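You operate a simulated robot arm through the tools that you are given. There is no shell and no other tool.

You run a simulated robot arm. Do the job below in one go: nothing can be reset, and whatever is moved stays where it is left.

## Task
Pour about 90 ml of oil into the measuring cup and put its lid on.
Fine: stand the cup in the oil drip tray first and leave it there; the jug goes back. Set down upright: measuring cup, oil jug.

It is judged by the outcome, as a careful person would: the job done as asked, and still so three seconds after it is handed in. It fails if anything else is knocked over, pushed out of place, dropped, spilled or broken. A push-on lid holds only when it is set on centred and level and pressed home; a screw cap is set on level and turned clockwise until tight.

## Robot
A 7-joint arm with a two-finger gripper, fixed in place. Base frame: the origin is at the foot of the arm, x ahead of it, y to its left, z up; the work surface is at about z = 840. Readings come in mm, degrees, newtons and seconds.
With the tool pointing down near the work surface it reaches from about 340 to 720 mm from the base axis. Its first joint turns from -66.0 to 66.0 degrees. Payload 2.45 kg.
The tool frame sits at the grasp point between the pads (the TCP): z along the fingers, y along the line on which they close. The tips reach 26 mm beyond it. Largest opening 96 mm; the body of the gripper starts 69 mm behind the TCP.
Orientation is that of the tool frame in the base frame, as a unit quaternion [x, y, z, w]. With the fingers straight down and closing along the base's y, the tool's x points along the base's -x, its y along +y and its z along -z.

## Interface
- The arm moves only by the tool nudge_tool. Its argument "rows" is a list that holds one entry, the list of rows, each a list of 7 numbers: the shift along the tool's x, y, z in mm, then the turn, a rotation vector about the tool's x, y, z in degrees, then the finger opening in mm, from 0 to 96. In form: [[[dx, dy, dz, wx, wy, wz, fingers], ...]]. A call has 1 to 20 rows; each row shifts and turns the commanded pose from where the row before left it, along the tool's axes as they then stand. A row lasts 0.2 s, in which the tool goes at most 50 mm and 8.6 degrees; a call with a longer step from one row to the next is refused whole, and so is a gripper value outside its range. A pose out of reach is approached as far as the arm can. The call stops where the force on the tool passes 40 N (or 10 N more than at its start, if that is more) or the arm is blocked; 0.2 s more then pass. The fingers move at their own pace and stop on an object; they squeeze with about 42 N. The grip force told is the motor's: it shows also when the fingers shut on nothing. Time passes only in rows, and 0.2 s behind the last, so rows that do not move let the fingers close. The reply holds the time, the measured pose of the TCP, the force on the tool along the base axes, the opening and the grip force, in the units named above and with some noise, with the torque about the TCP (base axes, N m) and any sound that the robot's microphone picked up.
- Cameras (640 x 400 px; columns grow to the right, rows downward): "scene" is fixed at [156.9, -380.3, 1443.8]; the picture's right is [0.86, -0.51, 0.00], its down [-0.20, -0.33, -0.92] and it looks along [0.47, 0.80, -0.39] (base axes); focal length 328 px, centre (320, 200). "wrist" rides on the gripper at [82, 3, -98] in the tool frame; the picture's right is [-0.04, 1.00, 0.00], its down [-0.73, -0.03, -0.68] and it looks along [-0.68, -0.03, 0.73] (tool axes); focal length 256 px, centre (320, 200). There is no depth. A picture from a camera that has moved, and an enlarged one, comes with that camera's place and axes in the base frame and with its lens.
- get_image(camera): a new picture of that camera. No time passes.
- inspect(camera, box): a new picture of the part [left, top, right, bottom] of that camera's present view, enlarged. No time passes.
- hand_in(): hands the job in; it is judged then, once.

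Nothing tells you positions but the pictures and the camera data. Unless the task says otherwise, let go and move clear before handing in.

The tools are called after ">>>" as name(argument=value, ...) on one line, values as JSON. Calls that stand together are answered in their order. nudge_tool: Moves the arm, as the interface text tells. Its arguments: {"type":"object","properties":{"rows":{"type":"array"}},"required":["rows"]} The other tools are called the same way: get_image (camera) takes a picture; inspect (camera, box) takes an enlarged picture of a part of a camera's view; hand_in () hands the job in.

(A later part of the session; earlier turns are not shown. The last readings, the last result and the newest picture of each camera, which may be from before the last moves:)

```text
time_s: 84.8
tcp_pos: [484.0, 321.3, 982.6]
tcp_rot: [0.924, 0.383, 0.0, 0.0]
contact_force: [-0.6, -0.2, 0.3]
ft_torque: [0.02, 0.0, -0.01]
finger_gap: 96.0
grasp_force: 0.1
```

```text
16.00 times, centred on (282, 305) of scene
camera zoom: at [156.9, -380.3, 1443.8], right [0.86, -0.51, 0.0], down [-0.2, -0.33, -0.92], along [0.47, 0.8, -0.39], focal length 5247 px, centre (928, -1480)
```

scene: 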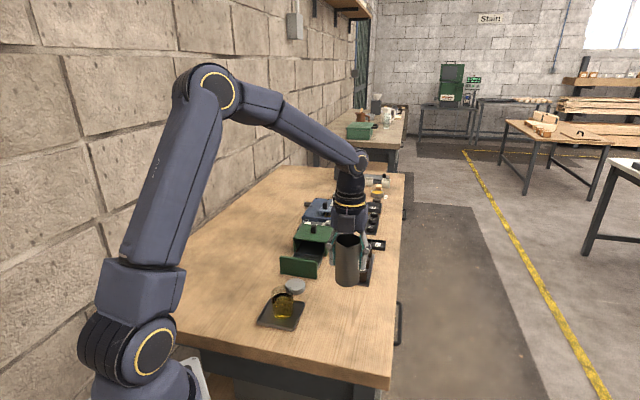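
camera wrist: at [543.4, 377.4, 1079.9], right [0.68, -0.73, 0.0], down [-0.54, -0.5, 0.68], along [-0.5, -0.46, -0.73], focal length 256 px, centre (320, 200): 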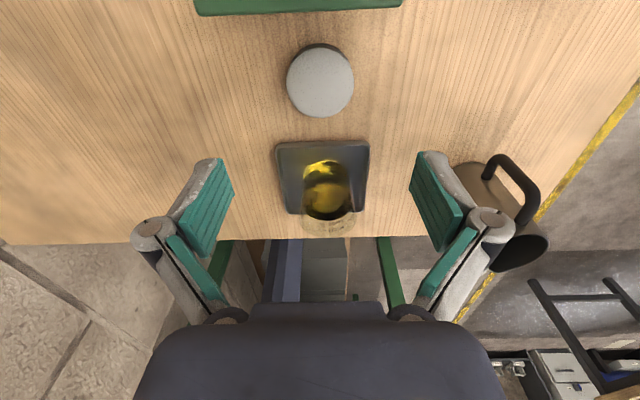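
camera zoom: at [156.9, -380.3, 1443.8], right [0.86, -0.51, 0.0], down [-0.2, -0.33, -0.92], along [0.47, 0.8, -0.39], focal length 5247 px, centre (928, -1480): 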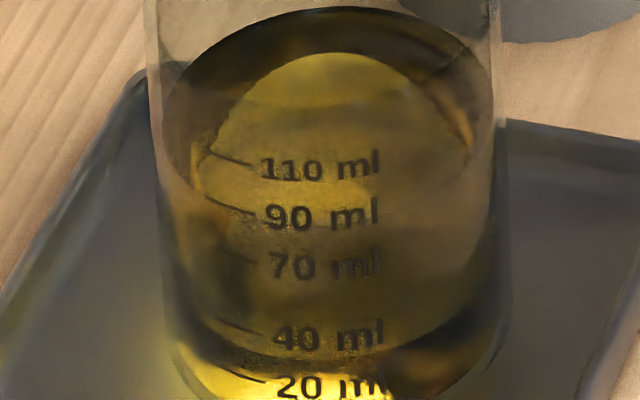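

>>> inspect(camera="wrist", box=[308, 206, 348, 236])

```text
13.33 times, centred on (328, 221) of wrist
camera zoom: at [543.4, 377.4, 1079.9], right [0.68, -0.73, 0.0], down [-0.54, -0.5, 0.68], along [-0.5, -0.46, -0.73], focal length 3413 px, centre (213, -80)
```

zoom: 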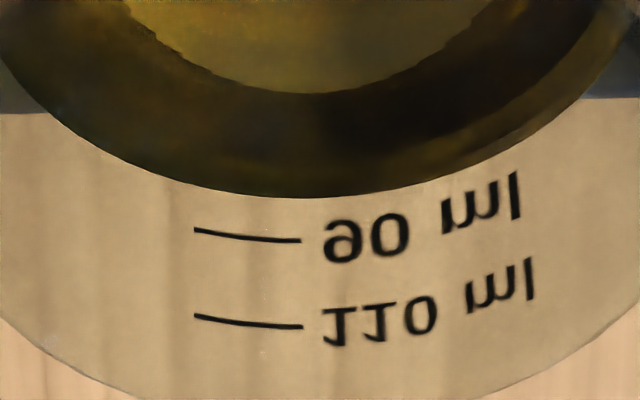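

The close wrist view shows the surface clearly below the 90 tick. Averaging the two viewpoints for wall parallax gives roughly 83–85 ml, so I'll top up about 5 ml and return to the jug first.

>>> nudge_tool(rows=[[[0, 0, -25, 0, 0, 0, 96], [0, 0, -30, 0, 0, 0, 96], [0, 0, -30, 0, 0, 0, 96], [-19, 27.8, 0, 0, 0, 0, 96], [-19, 27.8, 0, 0, 0, 0, 96], [-19, 27.8, 0, 0, 0, 0, 96], [-19, 27.8, 0, 0, 0, 0, 96], [-19, 27.8, 0, 0, 0, 0, 96], [-19, 27.8, 0, 0, 0, 0, 96], [0, 0, 0, 0, 0, 0, 96], [0, 0, 0, 0, 0, 0, 96]]])

>>> inspect(camera="wrist", box=[260, 0, 390, 140])

```text
time_s: 87.2
tcp_pos: [523.0, 120.9, 1070.0]
tcp_rot: [0.923, 0.384, 0.0, 0.0]
contact_force: [0.4, 0.6, -0.2]
ft_torque: [0.03, 0.0, 0.0]
finger_gap: 96.0
grasp_force: 0.1
```

```text
2.86 times, centred on (325, 70) of wrist
camera zoom: at [582.2, 176.6, 1166.6], right [0.68, -0.73, 0.0], down [-0.54, -0.5, 0.68], along [-0.5, -0.46, -0.73], focal length 731 px, centre (306, 571)
```

zoom: 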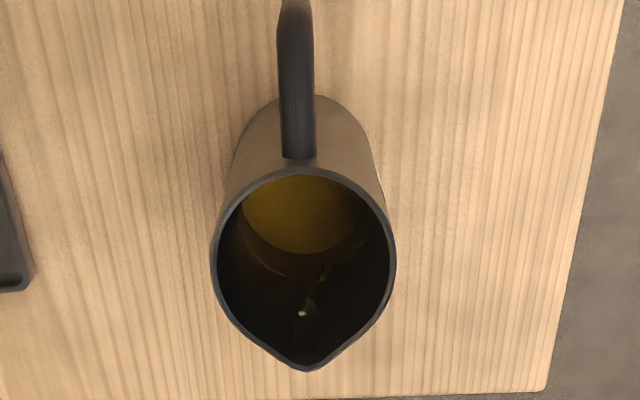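

The jug is exactly where I left it. I'll grip it again the same way and lift.

>>> nudge_tool(rows=[[[0, 0, 30, 0, 0, 0, 96], [0, 0, 35, 0, 0, 0, 96], [0, 0, 35, 0, 0, 0, 96], [0, 0, 30, 0, 0, 0, 96], [0, 0, 24, 0, 0, 0, 96], [0, 0, 12, 0, 0, 0, 96], [0, 0, 0, 0, 0, 0, 96], [0, 0, 0, 0, 0, 0, 40], [0, 0, 0, 0, 0, 0, 40], [0, 0, 0, 0, 0, 0, 40], [0, 0, 0, 0, 0, 0, 40], [0, 0, 0, 0, 0, 0, 40], [0, 0, 0, 0, 0, 0, 40]]])

>>> nudge_tool(rows=[[[0, 0, -8, 0, 0, 0, 40], [0, 0, -15, 0, 0, 0, 40], [0, 0, -25, 0, 0, 0, 40], [0, 0, -25, 0, 0, 0, 40], [0, 0, -25, 0, 0, 0, 40], [0, 0, -25, 0, 0, 0, 40], [0, 0, -17, 0, 0, 0, 40], [0, 0, -8, 0, 0, 0, 40], [0, 0, 0, 0, 0, 0, 40]]])

>>> nudge_tool(rows=[[[0, 0, 0, 0, 0, -4, 40], [0, 0, 0, 0, 0, -7, 40], [0, 0, 0, 0, 0, -8, 40], [0, 0, 0, 0, 0, -8, 40], [0, 0, 0, 0, 0, -8, 40], [0, 0, 0, 0, 0, -8, 40], [0, 0, 0, 0, 0, -8, 40], [0, 0, 0, 0, 0, -8, 40], [0, 0, 0, 0, 0, -8, 40], [0, 0, 0, 0, 0, -8, 40], [0, 0, 0, 0, 0, -6, 40], [0, 0, 0, 0, 0, -4, 40], [0, 0, 0, 0, 0, 0, 40]]])

>>> get_image(camera="scene")

```text
time_s: 90.0
tcp_pos: [520.1, 122.0, 902.4]
tcp_rot: [0.924, 0.383, -0.001, 0.0]
contact_force: [0.2, -0.2, 0.9]
ft_torque: [-0.03, -0.03, 0.0]
finger_gap: 54.6
grasp_force: 41.5
```

```text
time_s: 92.0
tcp_pos: [524.1, 122.2, 1050.7]
tcp_rot: [0.923, 0.384, -0.001, 0.001]
contact_force: [-0.2, -0.7, -2.4]
ft_torque: [-0.02, 0.04, -0.03]
finger_gap: 54.3
grasp_force: 42.3
```

```text
time_s: 94.8
tcp_pos: [523.3, 122.3, 1050.4]
tcp_rot: [0.421, 0.907, 0.0, -0.001]
contact_force: [0.5, -0.3, -1.3]
ft_torque: [-0.01, -0.02, -0.02]
finger_gap: 54.2
grasp_force: 42.0
```

```text
taken
```

scene: 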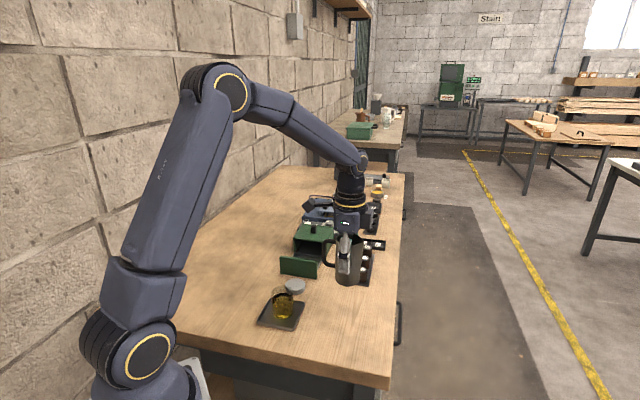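

>>> nudge_tool(rows=[[[12, -0.4, 0, 0, 0, 0, 40], [25, -0.4, 0, 0, 0, 0, 40], [32, -0.4, 0, 0, 0, 0, 40], [34, -0.5, 0, 0, 0, 0, 40], [34, -0.5, 0, 0, 0, 0, 40], [32, -0.4, 0, 0, 0, 0, 40], [24, -0.4, 0, 0, 0, 0, 40], [13.3, -0.3, 0, 0, 0, 0, 40], [0, 0, 0, 0, 0, 0, 40], [0, 0, 0, 0, 0, 0, 40]]])

>>> nudge_tool(rows=[[[3.71, 0, -2.96, 0, 5, 0, 40], [3.71, 0, -2.96, 0, 5, 0, 40], [3.71, 0, -2.96, 0, 5, 0, 40], [3.71, 0, -2.96, 0, 5, 0, 40], [3.71, 0, -2.96, 0, 5, 0, 40], [3.71, 0, -2.96, 0, 5, 0, 40], [0, 0, 0, 0, 0, 0, 40], [-7, 0, 12.1, 0, 0, 0, 40], [-12.5, 0, 21.65, 0, 0, 0, 40], [-12.5, 0, 21.65, 0, 0, 0, 40], [-12.5, 0, 21.65, 0, 0, 0, 40], [-12.5, 0, 21.65, 0, 0, 0, 40], [-8.5, 0, 14.7, 0, 0, 0, 40], [-4, 0, 7, 0, 0, 0, 40], [0.34, 0, 0.87, 0, 5, 0, 40], [0.02, 0, 0.57, 0, 5, 0, 40], [-0.26, 0, 0.23, 0, 5, 0, 40], [0, 0, 0, 0, 0, 0, 40], [0, 0, 0, 0, 0, 0, 40]]])

>>> inspect(camera="scene", box=[250, 260, 310, 320])

```text
time_s: 97.0
tcp_pos: [387.5, 276.1, 1050.5]
tcp_rot: [0.422, 0.907, 0.0, 0.001]
contact_force: [0.2, -0.3, -2.0]
ft_torque: [-0.04, -0.01, -0.01]
finger_gap: 54.4
grasp_force: 42.0
```

```text
time_s: 101.0
tcp_pos: [375.4, 290.7, 933.9]
tcp_rot: [0.39, 0.837, 0.161, -0.348]
contact_force: [0.1, 0.0, -2.3]
ft_torque: [-0.05, -0.01, -0.03]
finger_gap: 54.7
grasp_force: 42.0
```

```text
6.67 times, centred on (280, 290) of scene
camera zoom: at [156.9, -380.3, 1443.8], right [0.86, -0.51, 0.0], down [-0.2, -0.33, -0.92], along [0.47, 0.8, -0.39], focal length 2186 px, centre (587, -400)
```

zoom: 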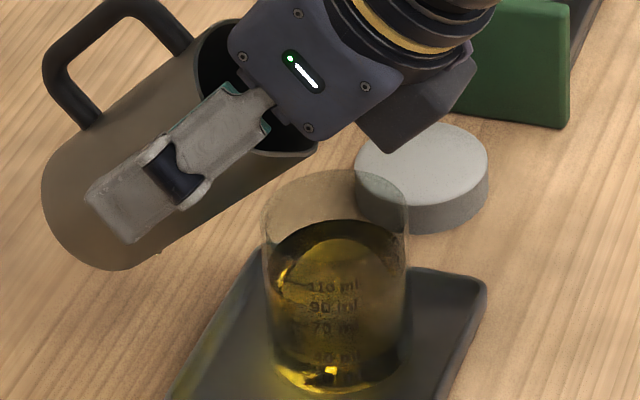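

Same pose as before, no flow at 45°. There's a small bright speck under the jug's body, so I'll look closer.

>>> inspect(camera="scene", box=[252, 280, 276, 305])

>>> inspect(camera="scene", box=[276, 298, 288, 308])

```text
16.00 times, centred on (264, 292) of scene
camera zoom: at [156.9, -380.3, 1443.8], right [0.86, -0.51, 0.0], down [-0.2, -0.33, -0.92], along [0.47, 0.8, -0.39], focal length 5247 px, centre (1216, -1280)
```

zoom: 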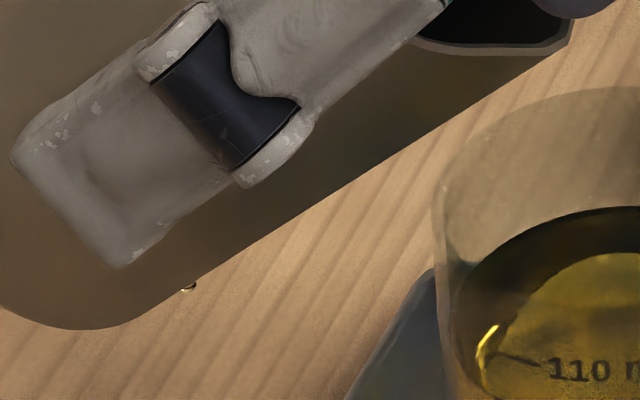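

```text
16.00 times, centred on (282, 303) of scene
camera zoom: at [156.9, -380.3, 1443.8], right [0.86, -0.51, 0.0], down [-0.2, -0.33, -0.92], along [0.47, 0.8, -0.39], focal length 5247 px, centre (928, -1448)
```

zoom: 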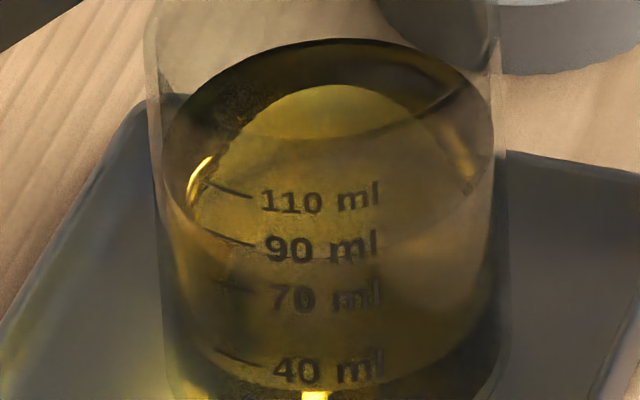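

>>> nudge_tool(rows=[[[0, 0, 0, 0, 0, 0, 40]]])

>>> inspect(camera="scene", box=[252, 280, 276, 305])

>>> inspect(camera="scene", box=[235, 270, 300, 335])

```text
time_s: 101.4
tcp_pos: [375.7, 291.3, 932.3]
tcp_rot: [0.39, 0.837, 0.161, -0.347]
contact_force: [0.0, 0.2, -1.4]
ft_torque: [-0.06, -0.01, 0.0]
finger_gap: 54.7
grasp_force: 42.4
```

```text
16.00 times, centred on (264, 292) of scene
camera zoom: at [156.9, -380.3, 1443.8], right [0.86, -0.51, 0.0], down [-0.2, -0.33, -0.92], along [0.47, 0.8, -0.39], focal length 5247 px, centre (1216, -1280)
```

zoom: 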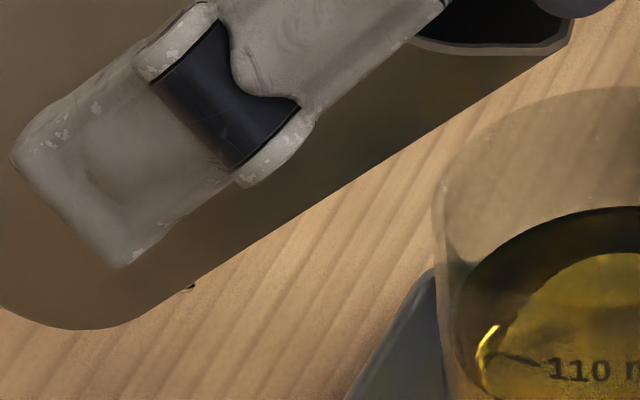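

```text
6.15 times, centred on (268, 302) of scene
camera zoom: at [156.9, -380.3, 1443.8], right [0.86, -0.51, 0.0], down [-0.2, -0.33, -0.92], along [0.47, 0.8, -0.39], focal length 2018 px, centre (643, -431)
```

zoom: 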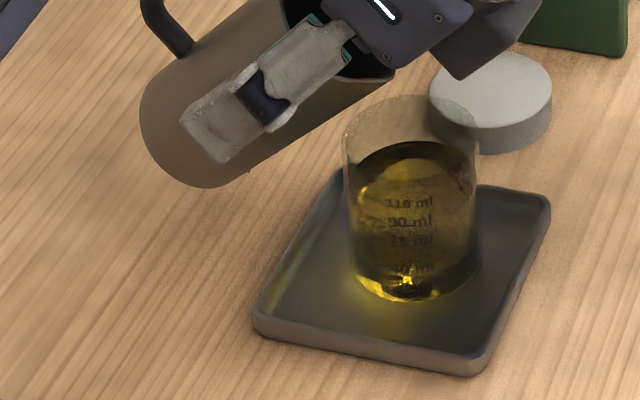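

It's a tiny, stationary droplet, apparently clinging to the jug. I'll continue to 60° and see whether it moves with the jug.

>>> nudge_tool(rows=[[[3.71, 0, -2.96, 0, 5, 0, 40], [3.71, 0, -2.96, 0, 5, 0, 40], [3.71, 0, -2.96, 0, 5, 0, 40], [0, 0, 0, 0, 0, 0, 40]]])

>>> inspect(camera="scene", box=[235, 270, 300, 335])

>>> inspect(camera="scene", box=[276, 298, 288, 308])

>>> inspect(camera="scene", box=[252, 280, 276, 305])

```text
time_s: 102.4
tcp_pos: [375.9, 293.2, 947.5]
tcp_rot: [0.364, 0.785, 0.211, -0.454]
contact_force: [-0.1, -0.6, -2.2]
ft_torque: [-0.06, -0.01, -0.01]
finger_gap: 54.5
grasp_force: 41.9
```

```text
6.15 times, centred on (268, 302) of scene
camera zoom: at [156.9, -380.3, 1443.8], right [0.86, -0.51, 0.0], down [-0.2, -0.33, -0.92], along [0.47, 0.8, -0.39], focal length 2018 px, centre (643, -431)
```

zoom: 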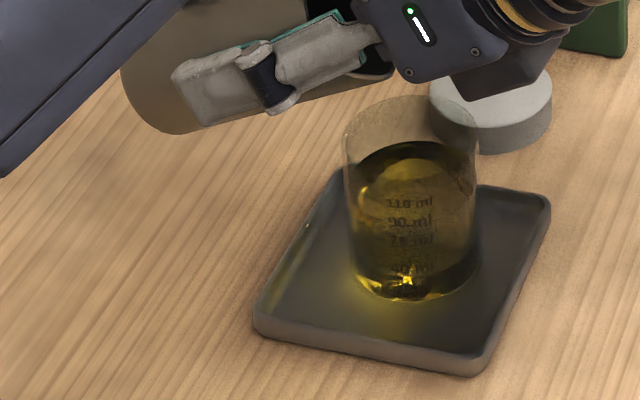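

```text
16.00 times, centred on (282, 303) of scene
camera zoom: at [156.9, -380.3, 1443.8], right [0.86, -0.51, 0.0], down [-0.2, -0.33, -0.92], along [0.47, 0.8, -0.39], focal length 5247 px, centre (928, -1448)
```

zoom: 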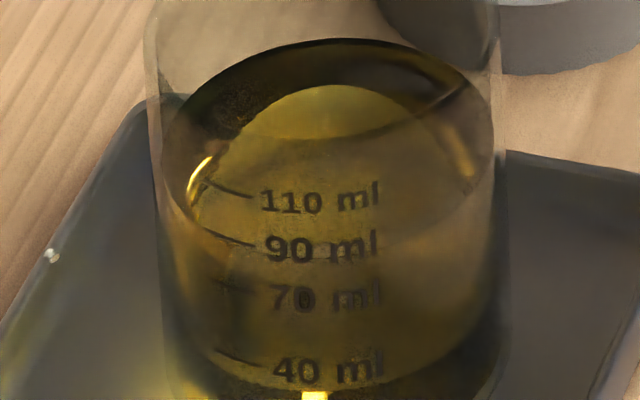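

```text
16.00 times, centred on (264, 292) of scene
camera zoom: at [156.9, -380.3, 1443.8], right [0.86, -0.51, 0.0], down [-0.2, -0.33, -0.92], along [0.47, 0.8, -0.39], focal length 5247 px, centre (1216, -1280)
```

zoom: 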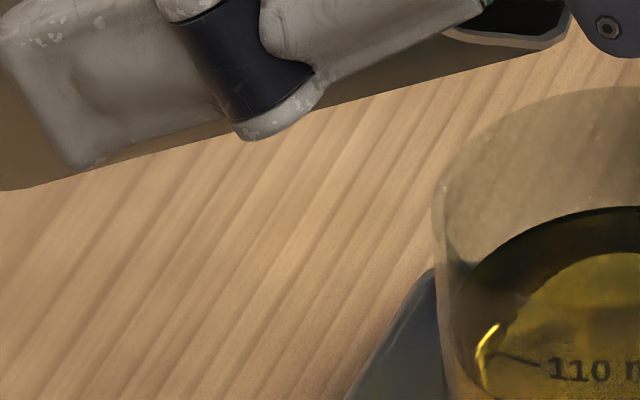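

The droplet fell off the jug onto the drip tray's rim, which is what the tray is for. I'll continue to 67.5°.

>>> nudge_tool(rows=[[[3.71, 0, -2.96, 0, 5, 0, 40], [1.89, 0, -1.44, 0, 2.5, 0, 40], [0, 0, 0, 0, 0, 0, 40]]])

>>> inspect(camera="scene", box=[235, 270, 300, 335])

>>> inspect(camera="scene", box=[276, 298, 288, 308])

```text
time_s: 103.2
tcp_pos: [376.2, 291.8, 953.1]
tcp_rot: [0.35, 0.755, 0.233, -0.504]
contact_force: [-0.1, 0.1, -1.9]
ft_torque: [-0.02, -0.04, -0.01]
finger_gap: 54.6
grasp_force: 42.1
```

```text
6.15 times, centred on (268, 302) of scene
camera zoom: at [156.9, -380.3, 1443.8], right [0.86, -0.51, 0.0], down [-0.2, -0.33, -0.92], along [0.47, 0.8, -0.39], focal length 2018 px, centre (643, -431)
```

zoom: 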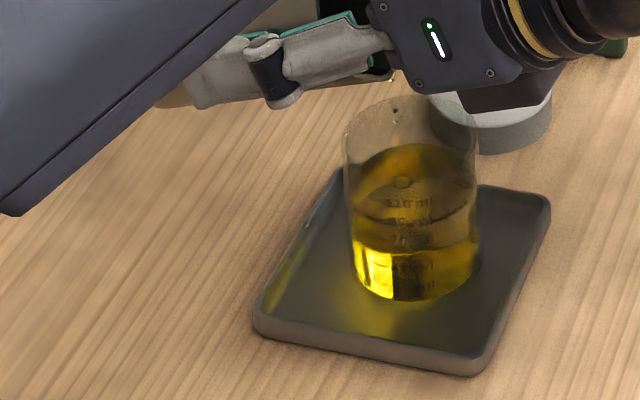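

```text
16.00 times, centred on (282, 303) of scene
camera zoom: at [156.9, -380.3, 1443.8], right [0.86, -0.51, 0.0], down [-0.2, -0.33, -0.92], along [0.47, 0.8, -0.39], focal length 5247 px, centre (928, -1448)
```

zoom: 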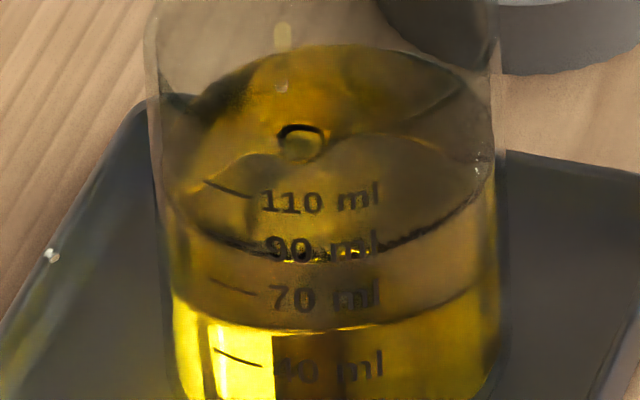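

>>> nudge_tool(rows=[[[0, 0, 0, 0, 0, 0, 40], [0, 0, 0, 0, 0, 0, 40], [0, 0, 0, 0, 0, 0, 40]]])

>>> inspect(camera="scene", box=[235, 270, 300, 335])

>>> inspect(camera="scene", box=[276, 298, 288, 308])

```text
time_s: 104.0
tcp_pos: [376.9, 292.1, 952.7]
tcp_rot: [0.351, 0.754, 0.235, -0.504]
contact_force: [0.1, -1.3, -2.0]
ft_torque: [-0.03, -0.02, 0.02]
finger_gap: 54.2
grasp_force: 41.6
```

```text
6.15 times, centred on (268, 302) of scene
camera zoom: at [156.9, -380.3, 1443.8], right [0.86, -0.51, 0.0], down [-0.2, -0.33, -0.92], along [0.47, 0.8, -0.39], focal length 2018 px, centre (643, -431)
```

zoom: 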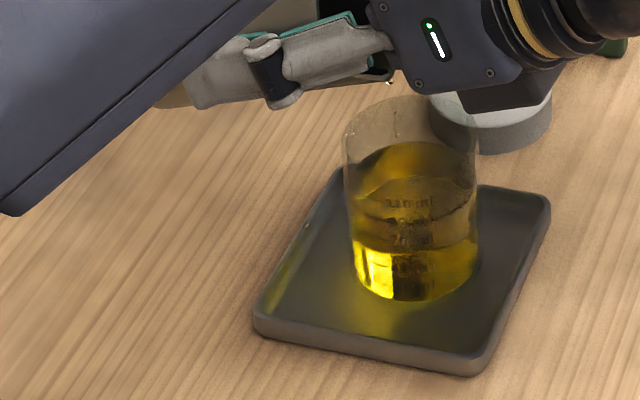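

```text
16.00 times, centred on (282, 303) of scene
camera zoom: at [156.9, -380.3, 1443.8], right [0.86, -0.51, 0.0], down [-0.2, -0.33, -0.92], along [0.47, 0.8, -0.39], focal length 5247 px, centre (928, -1448)
```

zoom: 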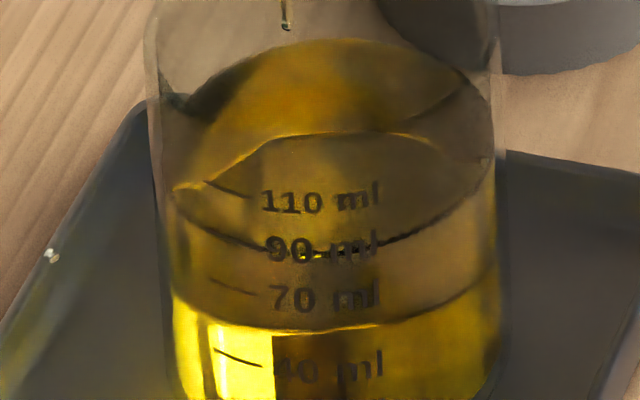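

Only a slow drip now; tilting 2.5° more.

>>> nudge_tool(rows=[[[1.89, 0, -1.44, 0, 2.5, 0, 40], [0, 0, 0, 0, 0, 0, 40], [0, 0, 0, 0, 0, 0, 40]]])

>>> inspect(camera="scene", box=[235, 270, 300, 335])

>>> inspect(camera="scene", box=[276, 298, 288, 308])

```text
time_s: 104.8
tcp_pos: [377.3, 290.4, 955.6]
tcp_rot: [0.345, 0.743, 0.242, -0.521]
contact_force: [0.0, 0.2, -2.6]
ft_torque: [-0.02, -0.01, 0.02]
finger_gap: 54.5
grasp_force: 42.0
```

```text
6.15 times, centred on (268, 302) of scene
camera zoom: at [156.9, -380.3, 1443.8], right [0.86, -0.51, 0.0], down [-0.2, -0.33, -0.92], along [0.47, 0.8, -0.39], focal length 2018 px, centre (643, -431)
```

zoom: 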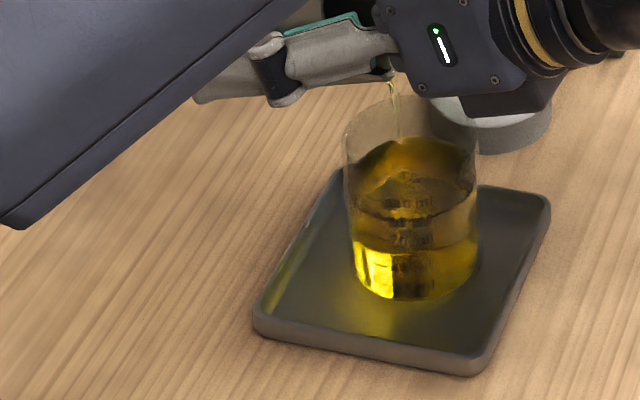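

```text
16.00 times, centred on (282, 303) of scene
camera zoom: at [156.9, -380.3, 1443.8], right [0.86, -0.51, 0.0], down [-0.2, -0.33, -0.92], along [0.47, 0.8, -0.39], focal length 5247 px, centre (928, -1448)
```

zoom: 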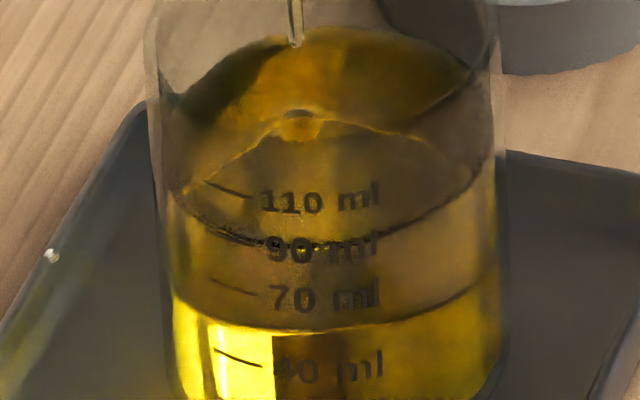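

About 5 ml added. Tilting back now over the cup.

>>> nudge_tool(rows=[[[-6.01, 0, 3.8, 0, -7.5, 0, 40], [-6.01, 0, 3.8, 0, -7.5, 0, 40], [-6.01, 0, 3.8, 0, -7.5, 0, 40], [-6.01, 0, 3.8, 0, -7.5, 0, 40], [0, 0, 0, 0, 0, 0, 40], [0, 0, 0, 0, 0, 0, 40], [0, 0, 0, 0, 0, 0, 40], [0, 0, 0, 0, 0, 0, 40]]])

>>> inspect(camera="scene", box=[235, 270, 300, 335])

>>> inspect(camera="scene", box=[276, 298, 288, 308])

```text
time_s: 106.6
tcp_pos: [375.5, 290.7, 927.0]
tcp_rot: [0.396, 0.852, 0.144, -0.311]
contact_force: [0.1, -0.3, -2.1]
ft_torque: [-0.01, 0.01, -0.01]
finger_gap: 54.4
grasp_force: 41.8
```

```text
6.15 times, centred on (268, 302) of scene
camera zoom: at [156.9, -380.3, 1443.8], right [0.86, -0.51, 0.0], down [-0.2, -0.33, -0.92], along [0.47, 0.8, -0.39], focal length 2018 px, centre (643, -431)
```

zoom: 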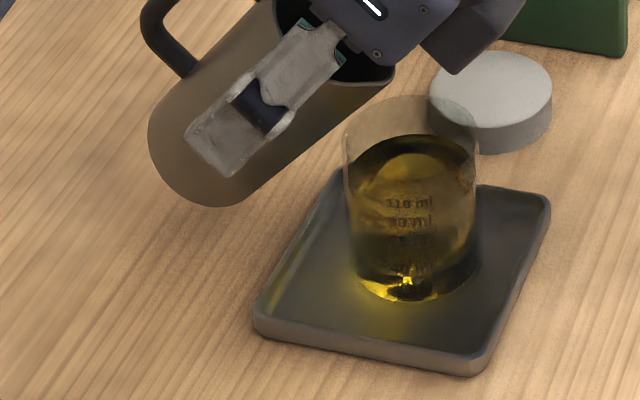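

```text
16.00 times, centred on (282, 303) of scene
camera zoom: at [156.9, -380.3, 1443.8], right [0.86, -0.51, 0.0], down [-0.2, -0.33, -0.92], along [0.47, 0.8, -0.39], focal length 5247 px, centre (928, -1448)
```

zoom: 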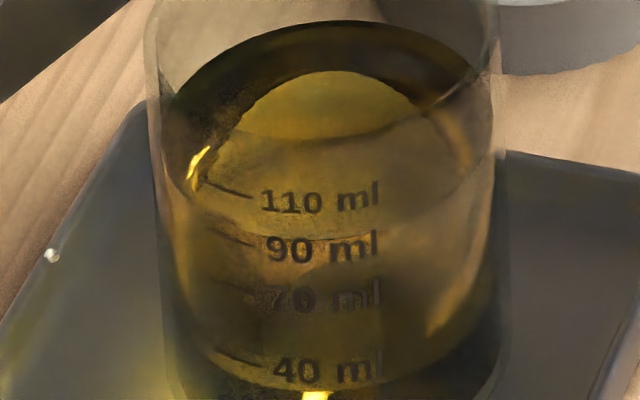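

Now roughly 90–92 ml. I'll raise the jug, level it and carry it home as before.

>>> nudge_tool(rows=[[[6.4, 0, -7.7, 0, 0, 0, 40], [14.1, 0, -16.9, 0, 0, 0, 40], [14.1, 0, -16.9, 0, 0, 0, 40], [14.1, 0, -16.9, 0, 0, 0, 40], [14.1, 0, -16.9, 0, 0, 0, 40], [7.7, 0, -9.2, 0, 0, 0, 40], [-3.9, 0, 2.7, 0, -5, 0, 40], [-6.01, 0, 3.8, 0, -7.5, 0, 40], [-6.01, 0, 3.8, 0, -7.5, 0, 40], [-6.01, 0, 3.8, 0, -7.5, 0, 40], [-6.01, 0, 3.8, 0, -7.5, 0, 40], [-3.9, 0, 2.7, 0, -5, 0, 40], [0, 0, 0, 0, 0, 0, 40], [0, 0, 0, 0, 0, 0, 40]]])

>>> inspect(camera="scene", box=[220, 200, 320, 335])

>>> get_image(camera="wrist")

```text
time_s: 109.6
tcp_pos: [388.8, 275.8, 1006.3]
tcp_rot: [0.422, 0.907, 0.001, -0.001]
contact_force: [0.4, 0.5, -2.0]
ft_torque: [0.01, -0.01, 0.01]
finger_gap: 54.6
grasp_force: 41.9
```

```text
2.96 times, centred on (270, 268) of scene
camera zoom: at [156.9, -380.3, 1443.8], right [0.86, -0.51, 0.0], down [-0.2, -0.33, -0.92], along [0.47, 0.8, -0.39], focal length 972 px, centre (468, 0)
```

zoom: 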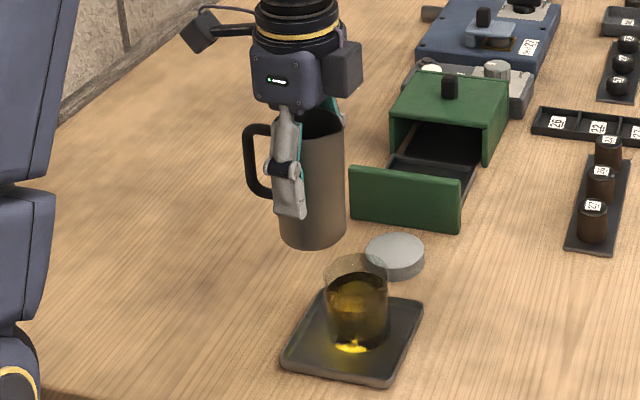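

```text
taken
camera wrist: at [338.7, 339.5, 1105.2], right [0.79, 0.61, 0.0], down [0.45, -0.58, 0.68], along [0.42, -0.54, -0.73], focal length 256 px, centre (320, 200)
```

wrist: 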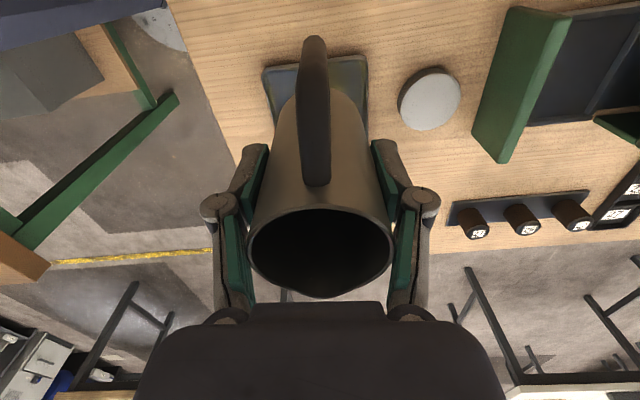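

>>> nudge_tool(rows=[[[0, 0, -15, 0, 0, 0, 40], [0, 0, -20, 0, 0, 0, 40], [0, 0, -10, 0, 0, 0, 40], [-12.5, 0.4, 0, 0, 0, 0, 40], [-25, 0.4, 0, 0, 0, 0, 40], [-32, 0.4, 0, 0, 0, 0, 40], [-33, 0.5, 0, 0, 0, 0, 40], [-33, 0.5, 0, 0, 0, 0, 40], [-31, 0.4, 0, 0, 0, 0, 40], [-24, 0.4, 0, 0, 0, 0, 40], [-13, 0.5, 0, 0, 0, 0, 40], [0, 0, 0, 0, 0, 0, 40]]])

>>> nudge_tool(rows=[[[0, 0, 0, 0, 0, 4, 40], [0, 0, 0, 0, 0, 7, 40], [0, 0, 0, 0, 0, 8, 40], [0, 0, 0, 0, 0, 8, 40], [0, 0, 0, 0, 0, 8, 40], [0, 0, 0, 0, 0, 8, 40], [0, 0, 0, 0, 0, 8, 40], [0, 0, 0, 0, 0, 8, 40], [0, 0, 0, 0, 0, 8, 40], [0, 0, 0, 0, 0, 8, 40], [0, 0, 0, 0, 0, 6, 40], [0, 0, 0, 0, 0, 4, 40], [0, 0, 0, 0, 0, 0, 40], [0, 0, 0, 0, 0, 0, 40]]])

>>> nudge_tool(rows=[[[0, 0, 20, 0, 0, 0, 40], [0, 0, 30, 0, 0, 0, 40], [0, 0, 35, 0, 0, 0, 40], [0, 0, 30, 0, 0, 0, 40], [0, 0, 18, 0, 0, 0, 40], [0, 0, 9, 0, 0, 0, 40], [0, 0, 3, 0, 0, 0, 40], [0, 0, 0, 0, 0, 0, 40]]])

>>> nudge_tool(rows=[[[0, 0, 1, 0, 0, 0, 40], [0, 0, 0, 0, 0, 0, 40]]])

```text
time_s: 112.2
tcp_pos: [522.9, 121.0, 1051.7]
tcp_rot: [0.422, 0.907, 0.0, 0.001]
contact_force: [0.2, -0.2, -1.5]
ft_torque: [0.0, -0.03, 0.0]
finger_gap: 54.4
grasp_force: 42.0
```

```text
time_s: 115.2
tcp_pos: [522.2, 120.4, 1052.1]
tcp_rot: [0.924, 0.383, -0.001, 0.001]
contact_force: [-0.1, -0.2, -2.5]
ft_torque: [-0.01, -0.03, 0.04]
finger_gap: 54.5
grasp_force: 42.3
```

```text
time_s: 117.0
tcp_pos: [522.6, 122.3, 906.4]
tcp_rot: [0.924, 0.383, 0.0, 0.0]
contact_force: [0.1, 0.6, -2.7]
ft_torque: [0.0, 0.01, 0.01]
finger_gap: 54.4
grasp_force: 42.1
```

```text
time_s: 117.6
tcp_pos: [523.0, 122.1, 907.1]
tcp_rot: [0.924, 0.383, -0.001, 0.0]
contact_force: [-0.5, 0.0, -2.5]
ft_torque: [-0.02, 0.02, -0.01]
finger_gap: 54.7
grasp_force: 41.2
```

>>> nudge_tool(rows=[[[0, 0, 1, 0, 0, 0, 40], [0, 0, 0, 0, 0, 0, 40]]])

>>> nudge_tool(rows=[[[0, 0, 1, 0, 0, 0, 40], [0, 0, 0, 0, 0, 0, 40]]])

>>> nudge_tool(rows=[[[0, 0, 0.7, 0, 0, 0, 40], [0, 0, 0, 0, 0, 0, 40]]])

```text
time_s: 118.2
tcp_pos: [522.1, 122.7, 904.6]
tcp_rot: [0.924, 0.383, 0.0, 0.0]
contact_force: [0.3, -0.2, -2.3]
ft_torque: [0.01, 0.0, 0.04]
finger_gap: 54.6
grasp_force: 41.8
```

```text
time_s: 118.8
tcp_pos: [523.7, 121.3, 903.6]
tcp_rot: [0.924, 0.383, 0.0, 0.0]
contact_force: [0.2, -0.4, -2.4]
ft_torque: [-0.04, 0.01, 0.0]
finger_gap: 54.5
grasp_force: 41.9
```

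```text
time_s: 119.4
tcp_pos: [521.6, 120.5, 903.7]
tcp_rot: [0.924, 0.383, 0.0, 0.001]
contact_force: [-0.7, -0.8, -1.7]
ft_torque: [-0.02, 0.02, -0.03]
finger_gap: 54.5
grasp_force: 42.7
```

>>> nudge_tool(rows=[[[0, 0, 0.8, 0, 0, 0, 40], [0, 0, 0, 0, 0, 0, 40]]])

>>> nudge_tool(rows=[[[0, 0, 0.7, 0, 0, 0, 40], [0, 0, 0, 0, 0, 0, 40]]])

```text
time_s: 120.0
tcp_pos: [523.2, 122.4, 902.5]
tcp_rot: [0.923, 0.384, 0.0, 0.0]
contact_force: [-2.8, -0.4, 4.7]
ft_torque: [-0.13, 0.02, -0.02]
finger_gap: 54.6
grasp_force: 42.5
```

```text
time_s: 120.6
tcp_pos: [522.8, 122.4, 902.8]
tcp_rot: [0.924, 0.383, 0.0, 0.0]
contact_force: [-6.6, -0.7, 21.4]
ft_torque: [-0.24, 0.26, -0.04]
finger_gap: 54.5
grasp_force: 42.5
```

The jug is seated on the bench. I'll release it, rise, and go back above the lid.

>>> nudge_tool(rows=[[[0, 0, -0.8, 0, 0, 0, 40], [0, 0, 0, 0, 0, 0, 40], [0, 0, 0, 0, 0, 0, 60], [0, 0, 0, 0, 0, 0, 80], [0, 0, 0, 0, 0, 0, 96], [0, 0, 0, 0, 0, 0, 96], [0, 0, 0, 0, 0, 0, 96], [0, 0, -15, 0, 0, 0, 96], [0, 0, -30, 0, 0, 0, 96], [0, 0, -40, 0, 0, 0, 96], [0, 0, -40, 0, 0, 0, 96], [0, 0, -40, 0, 0, 0, 96], [0, 0, 0, 0, 0, 0, 96]]])

>>> nudge_tool(rows=[[[19.5, -27.8, 0, 0, 0, 0, 96], [19.5, -27.8, 0, 0, 0, 0, 96], [19.5, -27.8, 0, 0, 0, 0, 96], [19.5, -27.8, 0, 0, 0, 0, 96], [19.5, -27.8, 0, 0, 0, 0, 96], [19.5, -27.8, 0, 0, 0, 0, 96], [0, 0, 30, 0, 0, 0, 96], [0, 0, 30, 0, 0, 0, 96], [0, 0, 25, 0, 0, 0, 96], [0, 0, 0, 0, 0, 0, 96], [0, 0, 0, 0, 0, 0, 96]]])

>>> inspect(camera="wrist", box=[260, 40, 380, 150])

>>> inspect(camera="wrist", box=[260, 130, 380, 250])

>>> inspect(camera="scene", box=[240, 200, 400, 345])

```text
time_s: 123.4
tcp_pos: [525.1, 123.0, 1067.1]
tcp_rot: [0.923, 0.384, 0.0, 0.0]
contact_force: [-0.7, 0.7, -0.2]
ft_torque: [0.01, -0.01, -0.01]
finger_gap: 95.8
grasp_force: 0.0
```

```text
time_s: 125.8
tcp_pos: [489.3, 322.8, 981.4]
tcp_rot: [0.924, 0.383, -0.001, 0.001]
contact_force: [1.7, -0.2, -0.7]
ft_torque: [0.01, 0.02, 0.01]
finger_gap: 95.9
grasp_force: 0.1
```

```text
3.64 times, centred on (320, 95) of wrist
camera zoom: at [547.7, 377.2, 1079.7], right [0.68, -0.73, 0.0], down [-0.54, -0.5, 0.68], along [-0.5, -0.46, -0.73], focal length 931 px, centre (320, 582)
```

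zoom: 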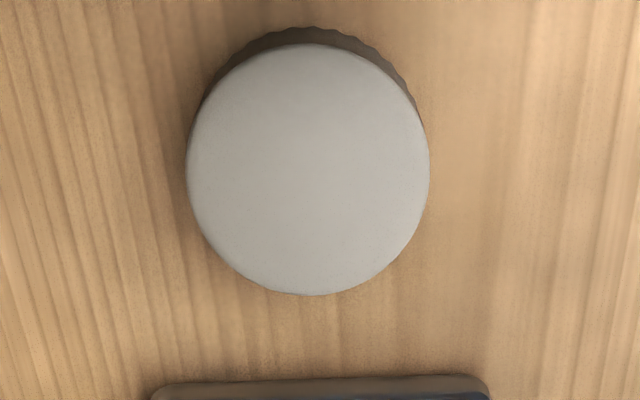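

```text
3.33 times, centred on (320, 190) of wrist
camera zoom: at [547.7, 377.2, 1079.7], right [0.68, -0.73, 0.0], down [-0.54, -0.5, 0.68], along [-0.5, -0.46, -0.73], focal length 853 px, centre (320, 233)
```

zoom: 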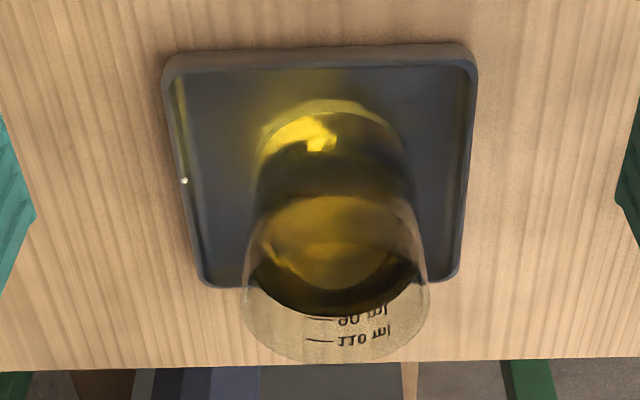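

```text
2.76 times, centred on (320, 272) of scene
camera zoom: at [156.9, -380.3, 1443.8], right [0.86, -0.51, 0.0], down [-0.2, -0.33, -0.92], along [0.47, 0.8, -0.39], focal length 905 px, centre (320, 0)
```

zoom: 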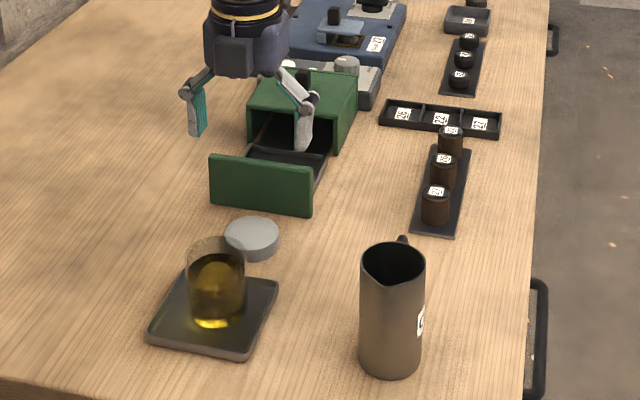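

Level now reads about 90 ml from this side too, and the jug is home. The lid is 57 mm wide, top about z 857, offset (+2.5, −3.2) in the tool frame; I'll centre, descend and grip it.

>>> nudge_tool(rows=[[[2.5, -3.2, 10, 0, 0, 0, 96], [0, 0, 30, 0, 0, 0, 96], [0, 0, 30, 0, 0, 0, 96], [0, 0, 20, 0, 0, 0, 96], [0, 0, 12, 0, 0, 0, 96], [0, 0, 0, 0, 0, 0, 96], [0, 0, 0, 0, 0, 0, 96]]])

>>> get_image(camera="wrist")

>>> inspect(camera="scene", box=[250, 240, 340, 320])

```text
time_s: 127.4
tcp_pos: [485.7, 326.4, 881.5]
tcp_rot: [0.924, 0.383, 0.0, -0.001]
contact_force: [-0.4, -0.2, -0.4]
ft_torque: [-0.01, -0.01, -0.01]
finger_gap: 96.1
grasp_force: 0.0
```

```text
taken
camera wrist: at [546.4, 382.0, 979.5], right [0.68, -0.73, 0.0], down [-0.54, -0.5, 0.68], along [-0.5, -0.46, -0.73], focal length 256 px, centre (320, 200)
```

wrist: 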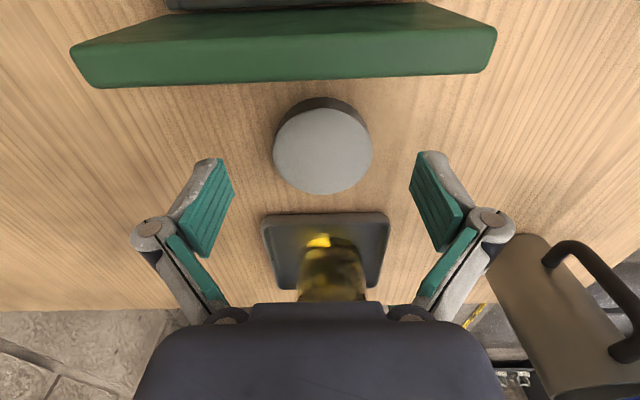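

```text
5.00 times, centred on (295, 280) of scene
camera zoom: at [156.9, -380.3, 1443.8], right [0.86, -0.51, 0.0], down [-0.2, -0.33, -0.92], along [0.47, 0.8, -0.39], focal length 1640 px, centre (445, -200)
```

zoom: 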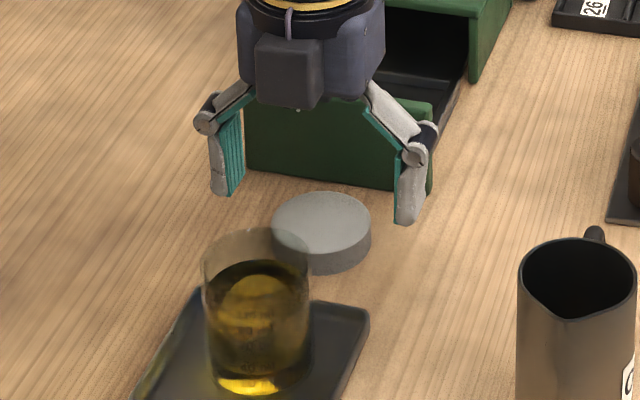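

Centred within about 1 mm. I'll descend the last 11 mm and close.

>>> nudge_tool(rows=[[[1, 0.7, 6, 0, 0, 0, 96], [0, 0, 5, 0, 0, 0, 96], [0, 0, 0, 0, 0, 0, 96], [0, 0, 0, 0, 0, 0, 45], [0, 0, 0, 0, 0, 0, 45], [0, 0, 0, 0, 0, 0, 45], [0, 0, 0, 0, 0, 0, 45], [0, 0, 0, 0, 0, 0, 45], [0, 0, 0, 0, 0, 0, 45]]])

>>> get_image(camera="wrist")

>>> inspect(camera="scene", box=[260, 260, 320, 310])

```text
time_s: 129.4
tcp_pos: [488.1, 325.3, 871.0]
tcp_rot: [0.924, 0.383, 0.0, 0.0]
contact_force: [0.9, -1.6, 3.7]
ft_torque: [-0.03, 0.07, 0.04]
finger_gap: 56.1
grasp_force: 42.3
```

```text
taken
camera wrist: at [547.6, 381.8, 968.9], right [0.68, -0.73, 0.0], down [-0.54, -0.5, 0.68], along [-0.5, -0.46, -0.73], focal length 256 px, centre (320, 200)
```

wrist: 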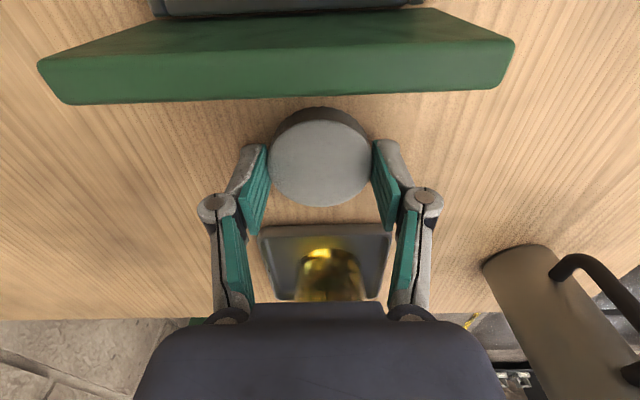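

```text
8.00 times, centred on (290, 285) of scene
camera zoom: at [156.8, -380.4, 1443.8], right [0.86, -0.51, 0.0], down [-0.2, -0.33, -0.92], along [0.47, 0.8, -0.39], focal length 2624 px, centre (560, -480)
```

zoom: 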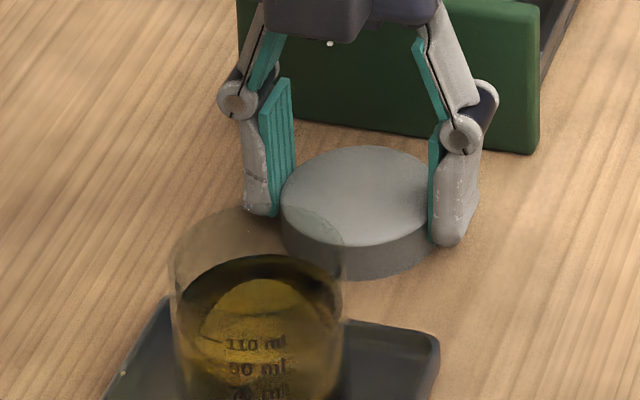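

The lid is gripped centrally (gap 56.1). I'll lift it 100 mm and carry it over the cup, then check alignment.

>>> nudge_tool(rows=[[[0, 0, -10, 0, 0, 0, 45], [0, 0, -30, 0, 0, 0, 45], [0, 0, -30, 0, 0, 0, 45], [0, 0, -30, 0, 0, 0, 45], [-12, 0.1, 0, 0, 0, 0, 45], [-28, 0.2, 0, 0, 0, 0, 45], [-30, 0.2, 0, 0, 0, 0, 45], [-26, 0.2, 0, 0, 0, 0, 45], [-12.4, 0.1, 0, 0, 0, 0, 45], [0, 0, 0, 0, 0, 0, 45], [0, 0, 0, 0, 0, 0, 45], [0, 0, 0, 0, 0, 0, 45]]])

>>> nudge_tool(rows=[[[0, 0, 0, 0, 0, 0, 45]]])

>>> nudge_tool(rows=[[[0, 0, 0, 0, 0, 0, 45]]])

>>> inspect(camera="scene", box=[255, 260, 315, 325])

>>> get_image(camera="wrist")

```text
time_s: 132.0
tcp_pos: [412.4, 248.2, 970.0]
tcp_rot: [0.924, 0.384, 0.0, 0.0]
contact_force: [0.2, -0.4, -0.1]
ft_torque: [-0.03, -0.01, 0.03]
finger_gap: 56.2
grasp_force: 42.1
```

```text
time_s: 132.4
tcp_pos: [412.1, 247.8, 970.6]
tcp_rot: [0.923, 0.384, 0.0, 0.0]
contact_force: [0.1, -1.3, -0.6]
ft_torque: [-0.02, 0.02, -0.01]
finger_gap: 56.4
grasp_force: 42.6
```

```text
time_s: 132.8
tcp_pos: [412.9, 247.9, 969.9]
tcp_rot: [0.923, 0.384, 0.0, 0.0]
contact_force: [0.5, -0.7, -1.0]
ft_torque: [0.01, -0.01, 0.01]
finger_gap: 56.2
grasp_force: 41.7
```

```text
6.15 times, centred on (285, 292) of scene
camera zoom: at [156.9, -380.3, 1443.8], right [0.86, -0.51, 0.0], down [-0.2, -0.33, -0.92], along [0.47, 0.8, -0.39], focal length 2018 px, centre (535, -369)
```

zoom: 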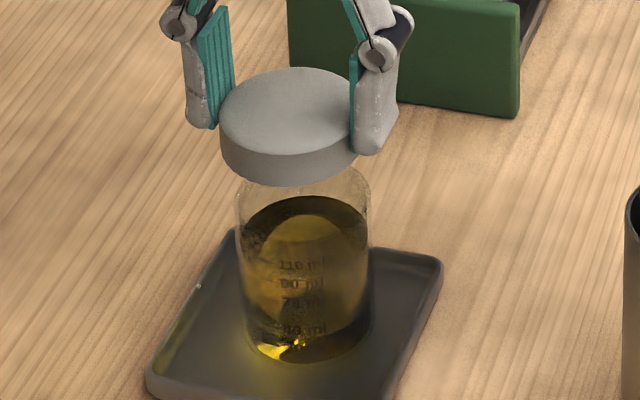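

```text
taken
camera wrist: at [471.8, 304.1, 1068.0], right [0.68, -0.73, 0.0], down [-0.54, -0.5, 0.68], along [-0.5, -0.46, -0.73], focal length 256 px, centre (320, 200)
```

wrist: 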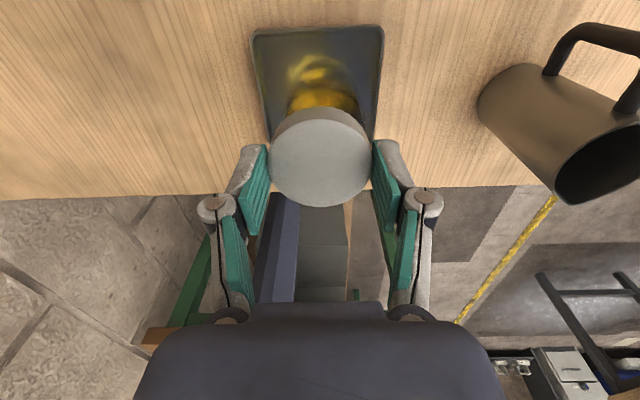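

>>> inspect(camera="scene", box=[270, 272, 300, 296])

>>> inspect(camera="wrist", box=[240, 20, 400, 220])

```text
16.00 times, centred on (285, 284) of scene
camera zoom: at [156.9, -380.3, 1443.8], right [0.86, -0.51, 0.0], down [-0.2, -0.33, -0.92], along [0.47, 0.8, -0.39], focal length 5247 px, centre (880, -1144)
```

zoom: 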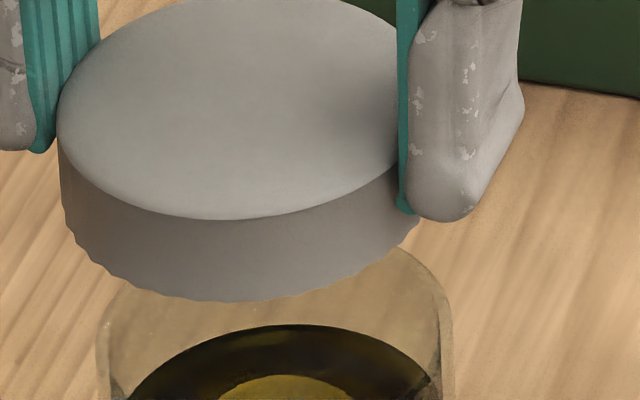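

```text
2.00 times, centred on (320, 120) of wrist
camera zoom: at [471.8, 304.1, 1068.0], right [0.68, -0.73, 0.0], down [-0.54, -0.5, 0.68], along [-0.5, -0.46, -0.73], focal length 512 px, centre (320, 360)
```

zoom: 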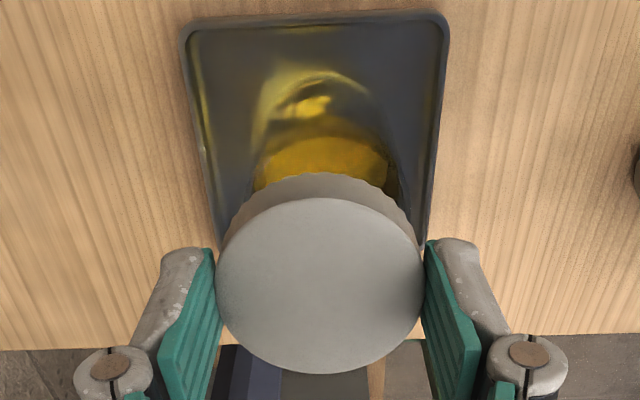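

The scene and wrist views agree the cup is about 3 mm further along tool +y than the lid. For an accurate fix I'll back off so the camera looks nearly straight down on the cup rim.

>>> nudge_tool(rows=[[[0, 0, -15, 0, 0, 0, 45], [0, 0, -15, 0, 0, 0, 45], [-15, 0, 0, 0, 0, 0, 45], [-20, 0, 0, 0, 0, 0, 45], [-10, 0, 0, 0, 0, 0, 45], [0, 0, 0, 0, 0, 0, 45], [0, 0, 0, 0, 0, 0, 45], [0, 0, 0, 0, 0, 0, 45]]])

>>> get_image(camera="wrist")

>>> inspect(camera="wrist", box=[260, 0, 390, 110])

>>> inspect(camera="wrist", box=[250, 90, 390, 220])

```text
time_s: 134.6
tcp_pos: [381.3, 217.5, 999.7]
tcp_rot: [0.924, 0.383, 0.0, 0.0]
contact_force: [0.2, 0.4, -1.4]
ft_torque: [-0.04, -0.02, 0.01]
finger_gap: 56.3
grasp_force: 42.2
```

```text
taken
camera wrist: at [441.2, 272.8, 1097.5], right [0.68, -0.73, 0.0], down [-0.54, -0.5, 0.68], along [-0.5, -0.46, -0.73], focal length 256 px, centre (320, 200)
```

wrist: 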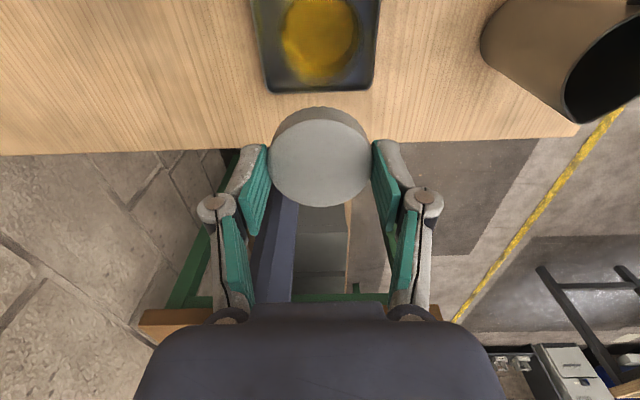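

```text
3.64 times, centred on (325, 55) of wrist
camera zoom: at [441.2, 272.8, 1097.5], right [0.68, -0.73, 0.0], down [-0.54, -0.5, 0.68], along [-0.5, -0.46, -0.73], focal length 931 px, centre (302, 727)
```

zoom: 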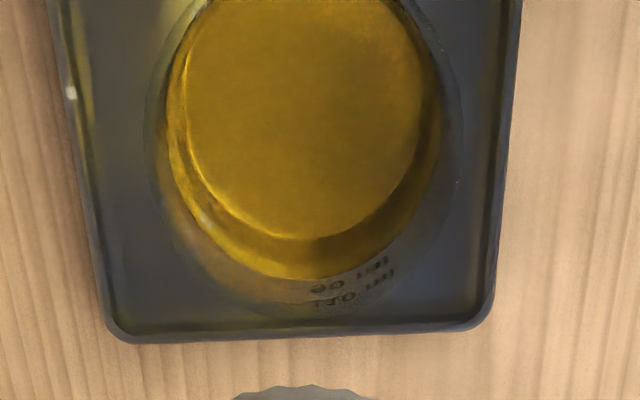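

```text
3.08 times, centred on (320, 155) of wrist
camera zoom: at [441.2, 272.8, 1097.5], right [0.68, -0.73, 0.0], down [-0.54, -0.5, 0.68], along [-0.5, -0.46, -0.73], focal length 788 px, centre (320, 338)
```

zoom: 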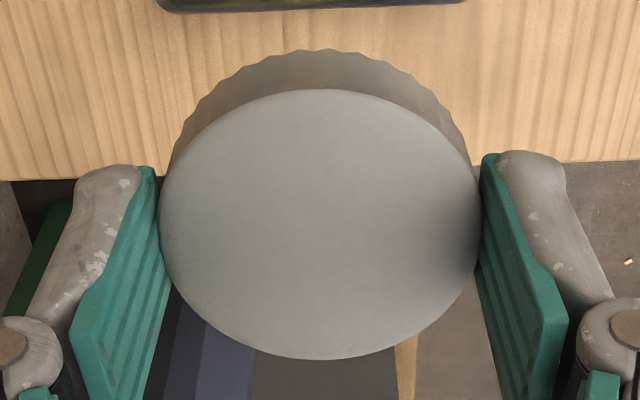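

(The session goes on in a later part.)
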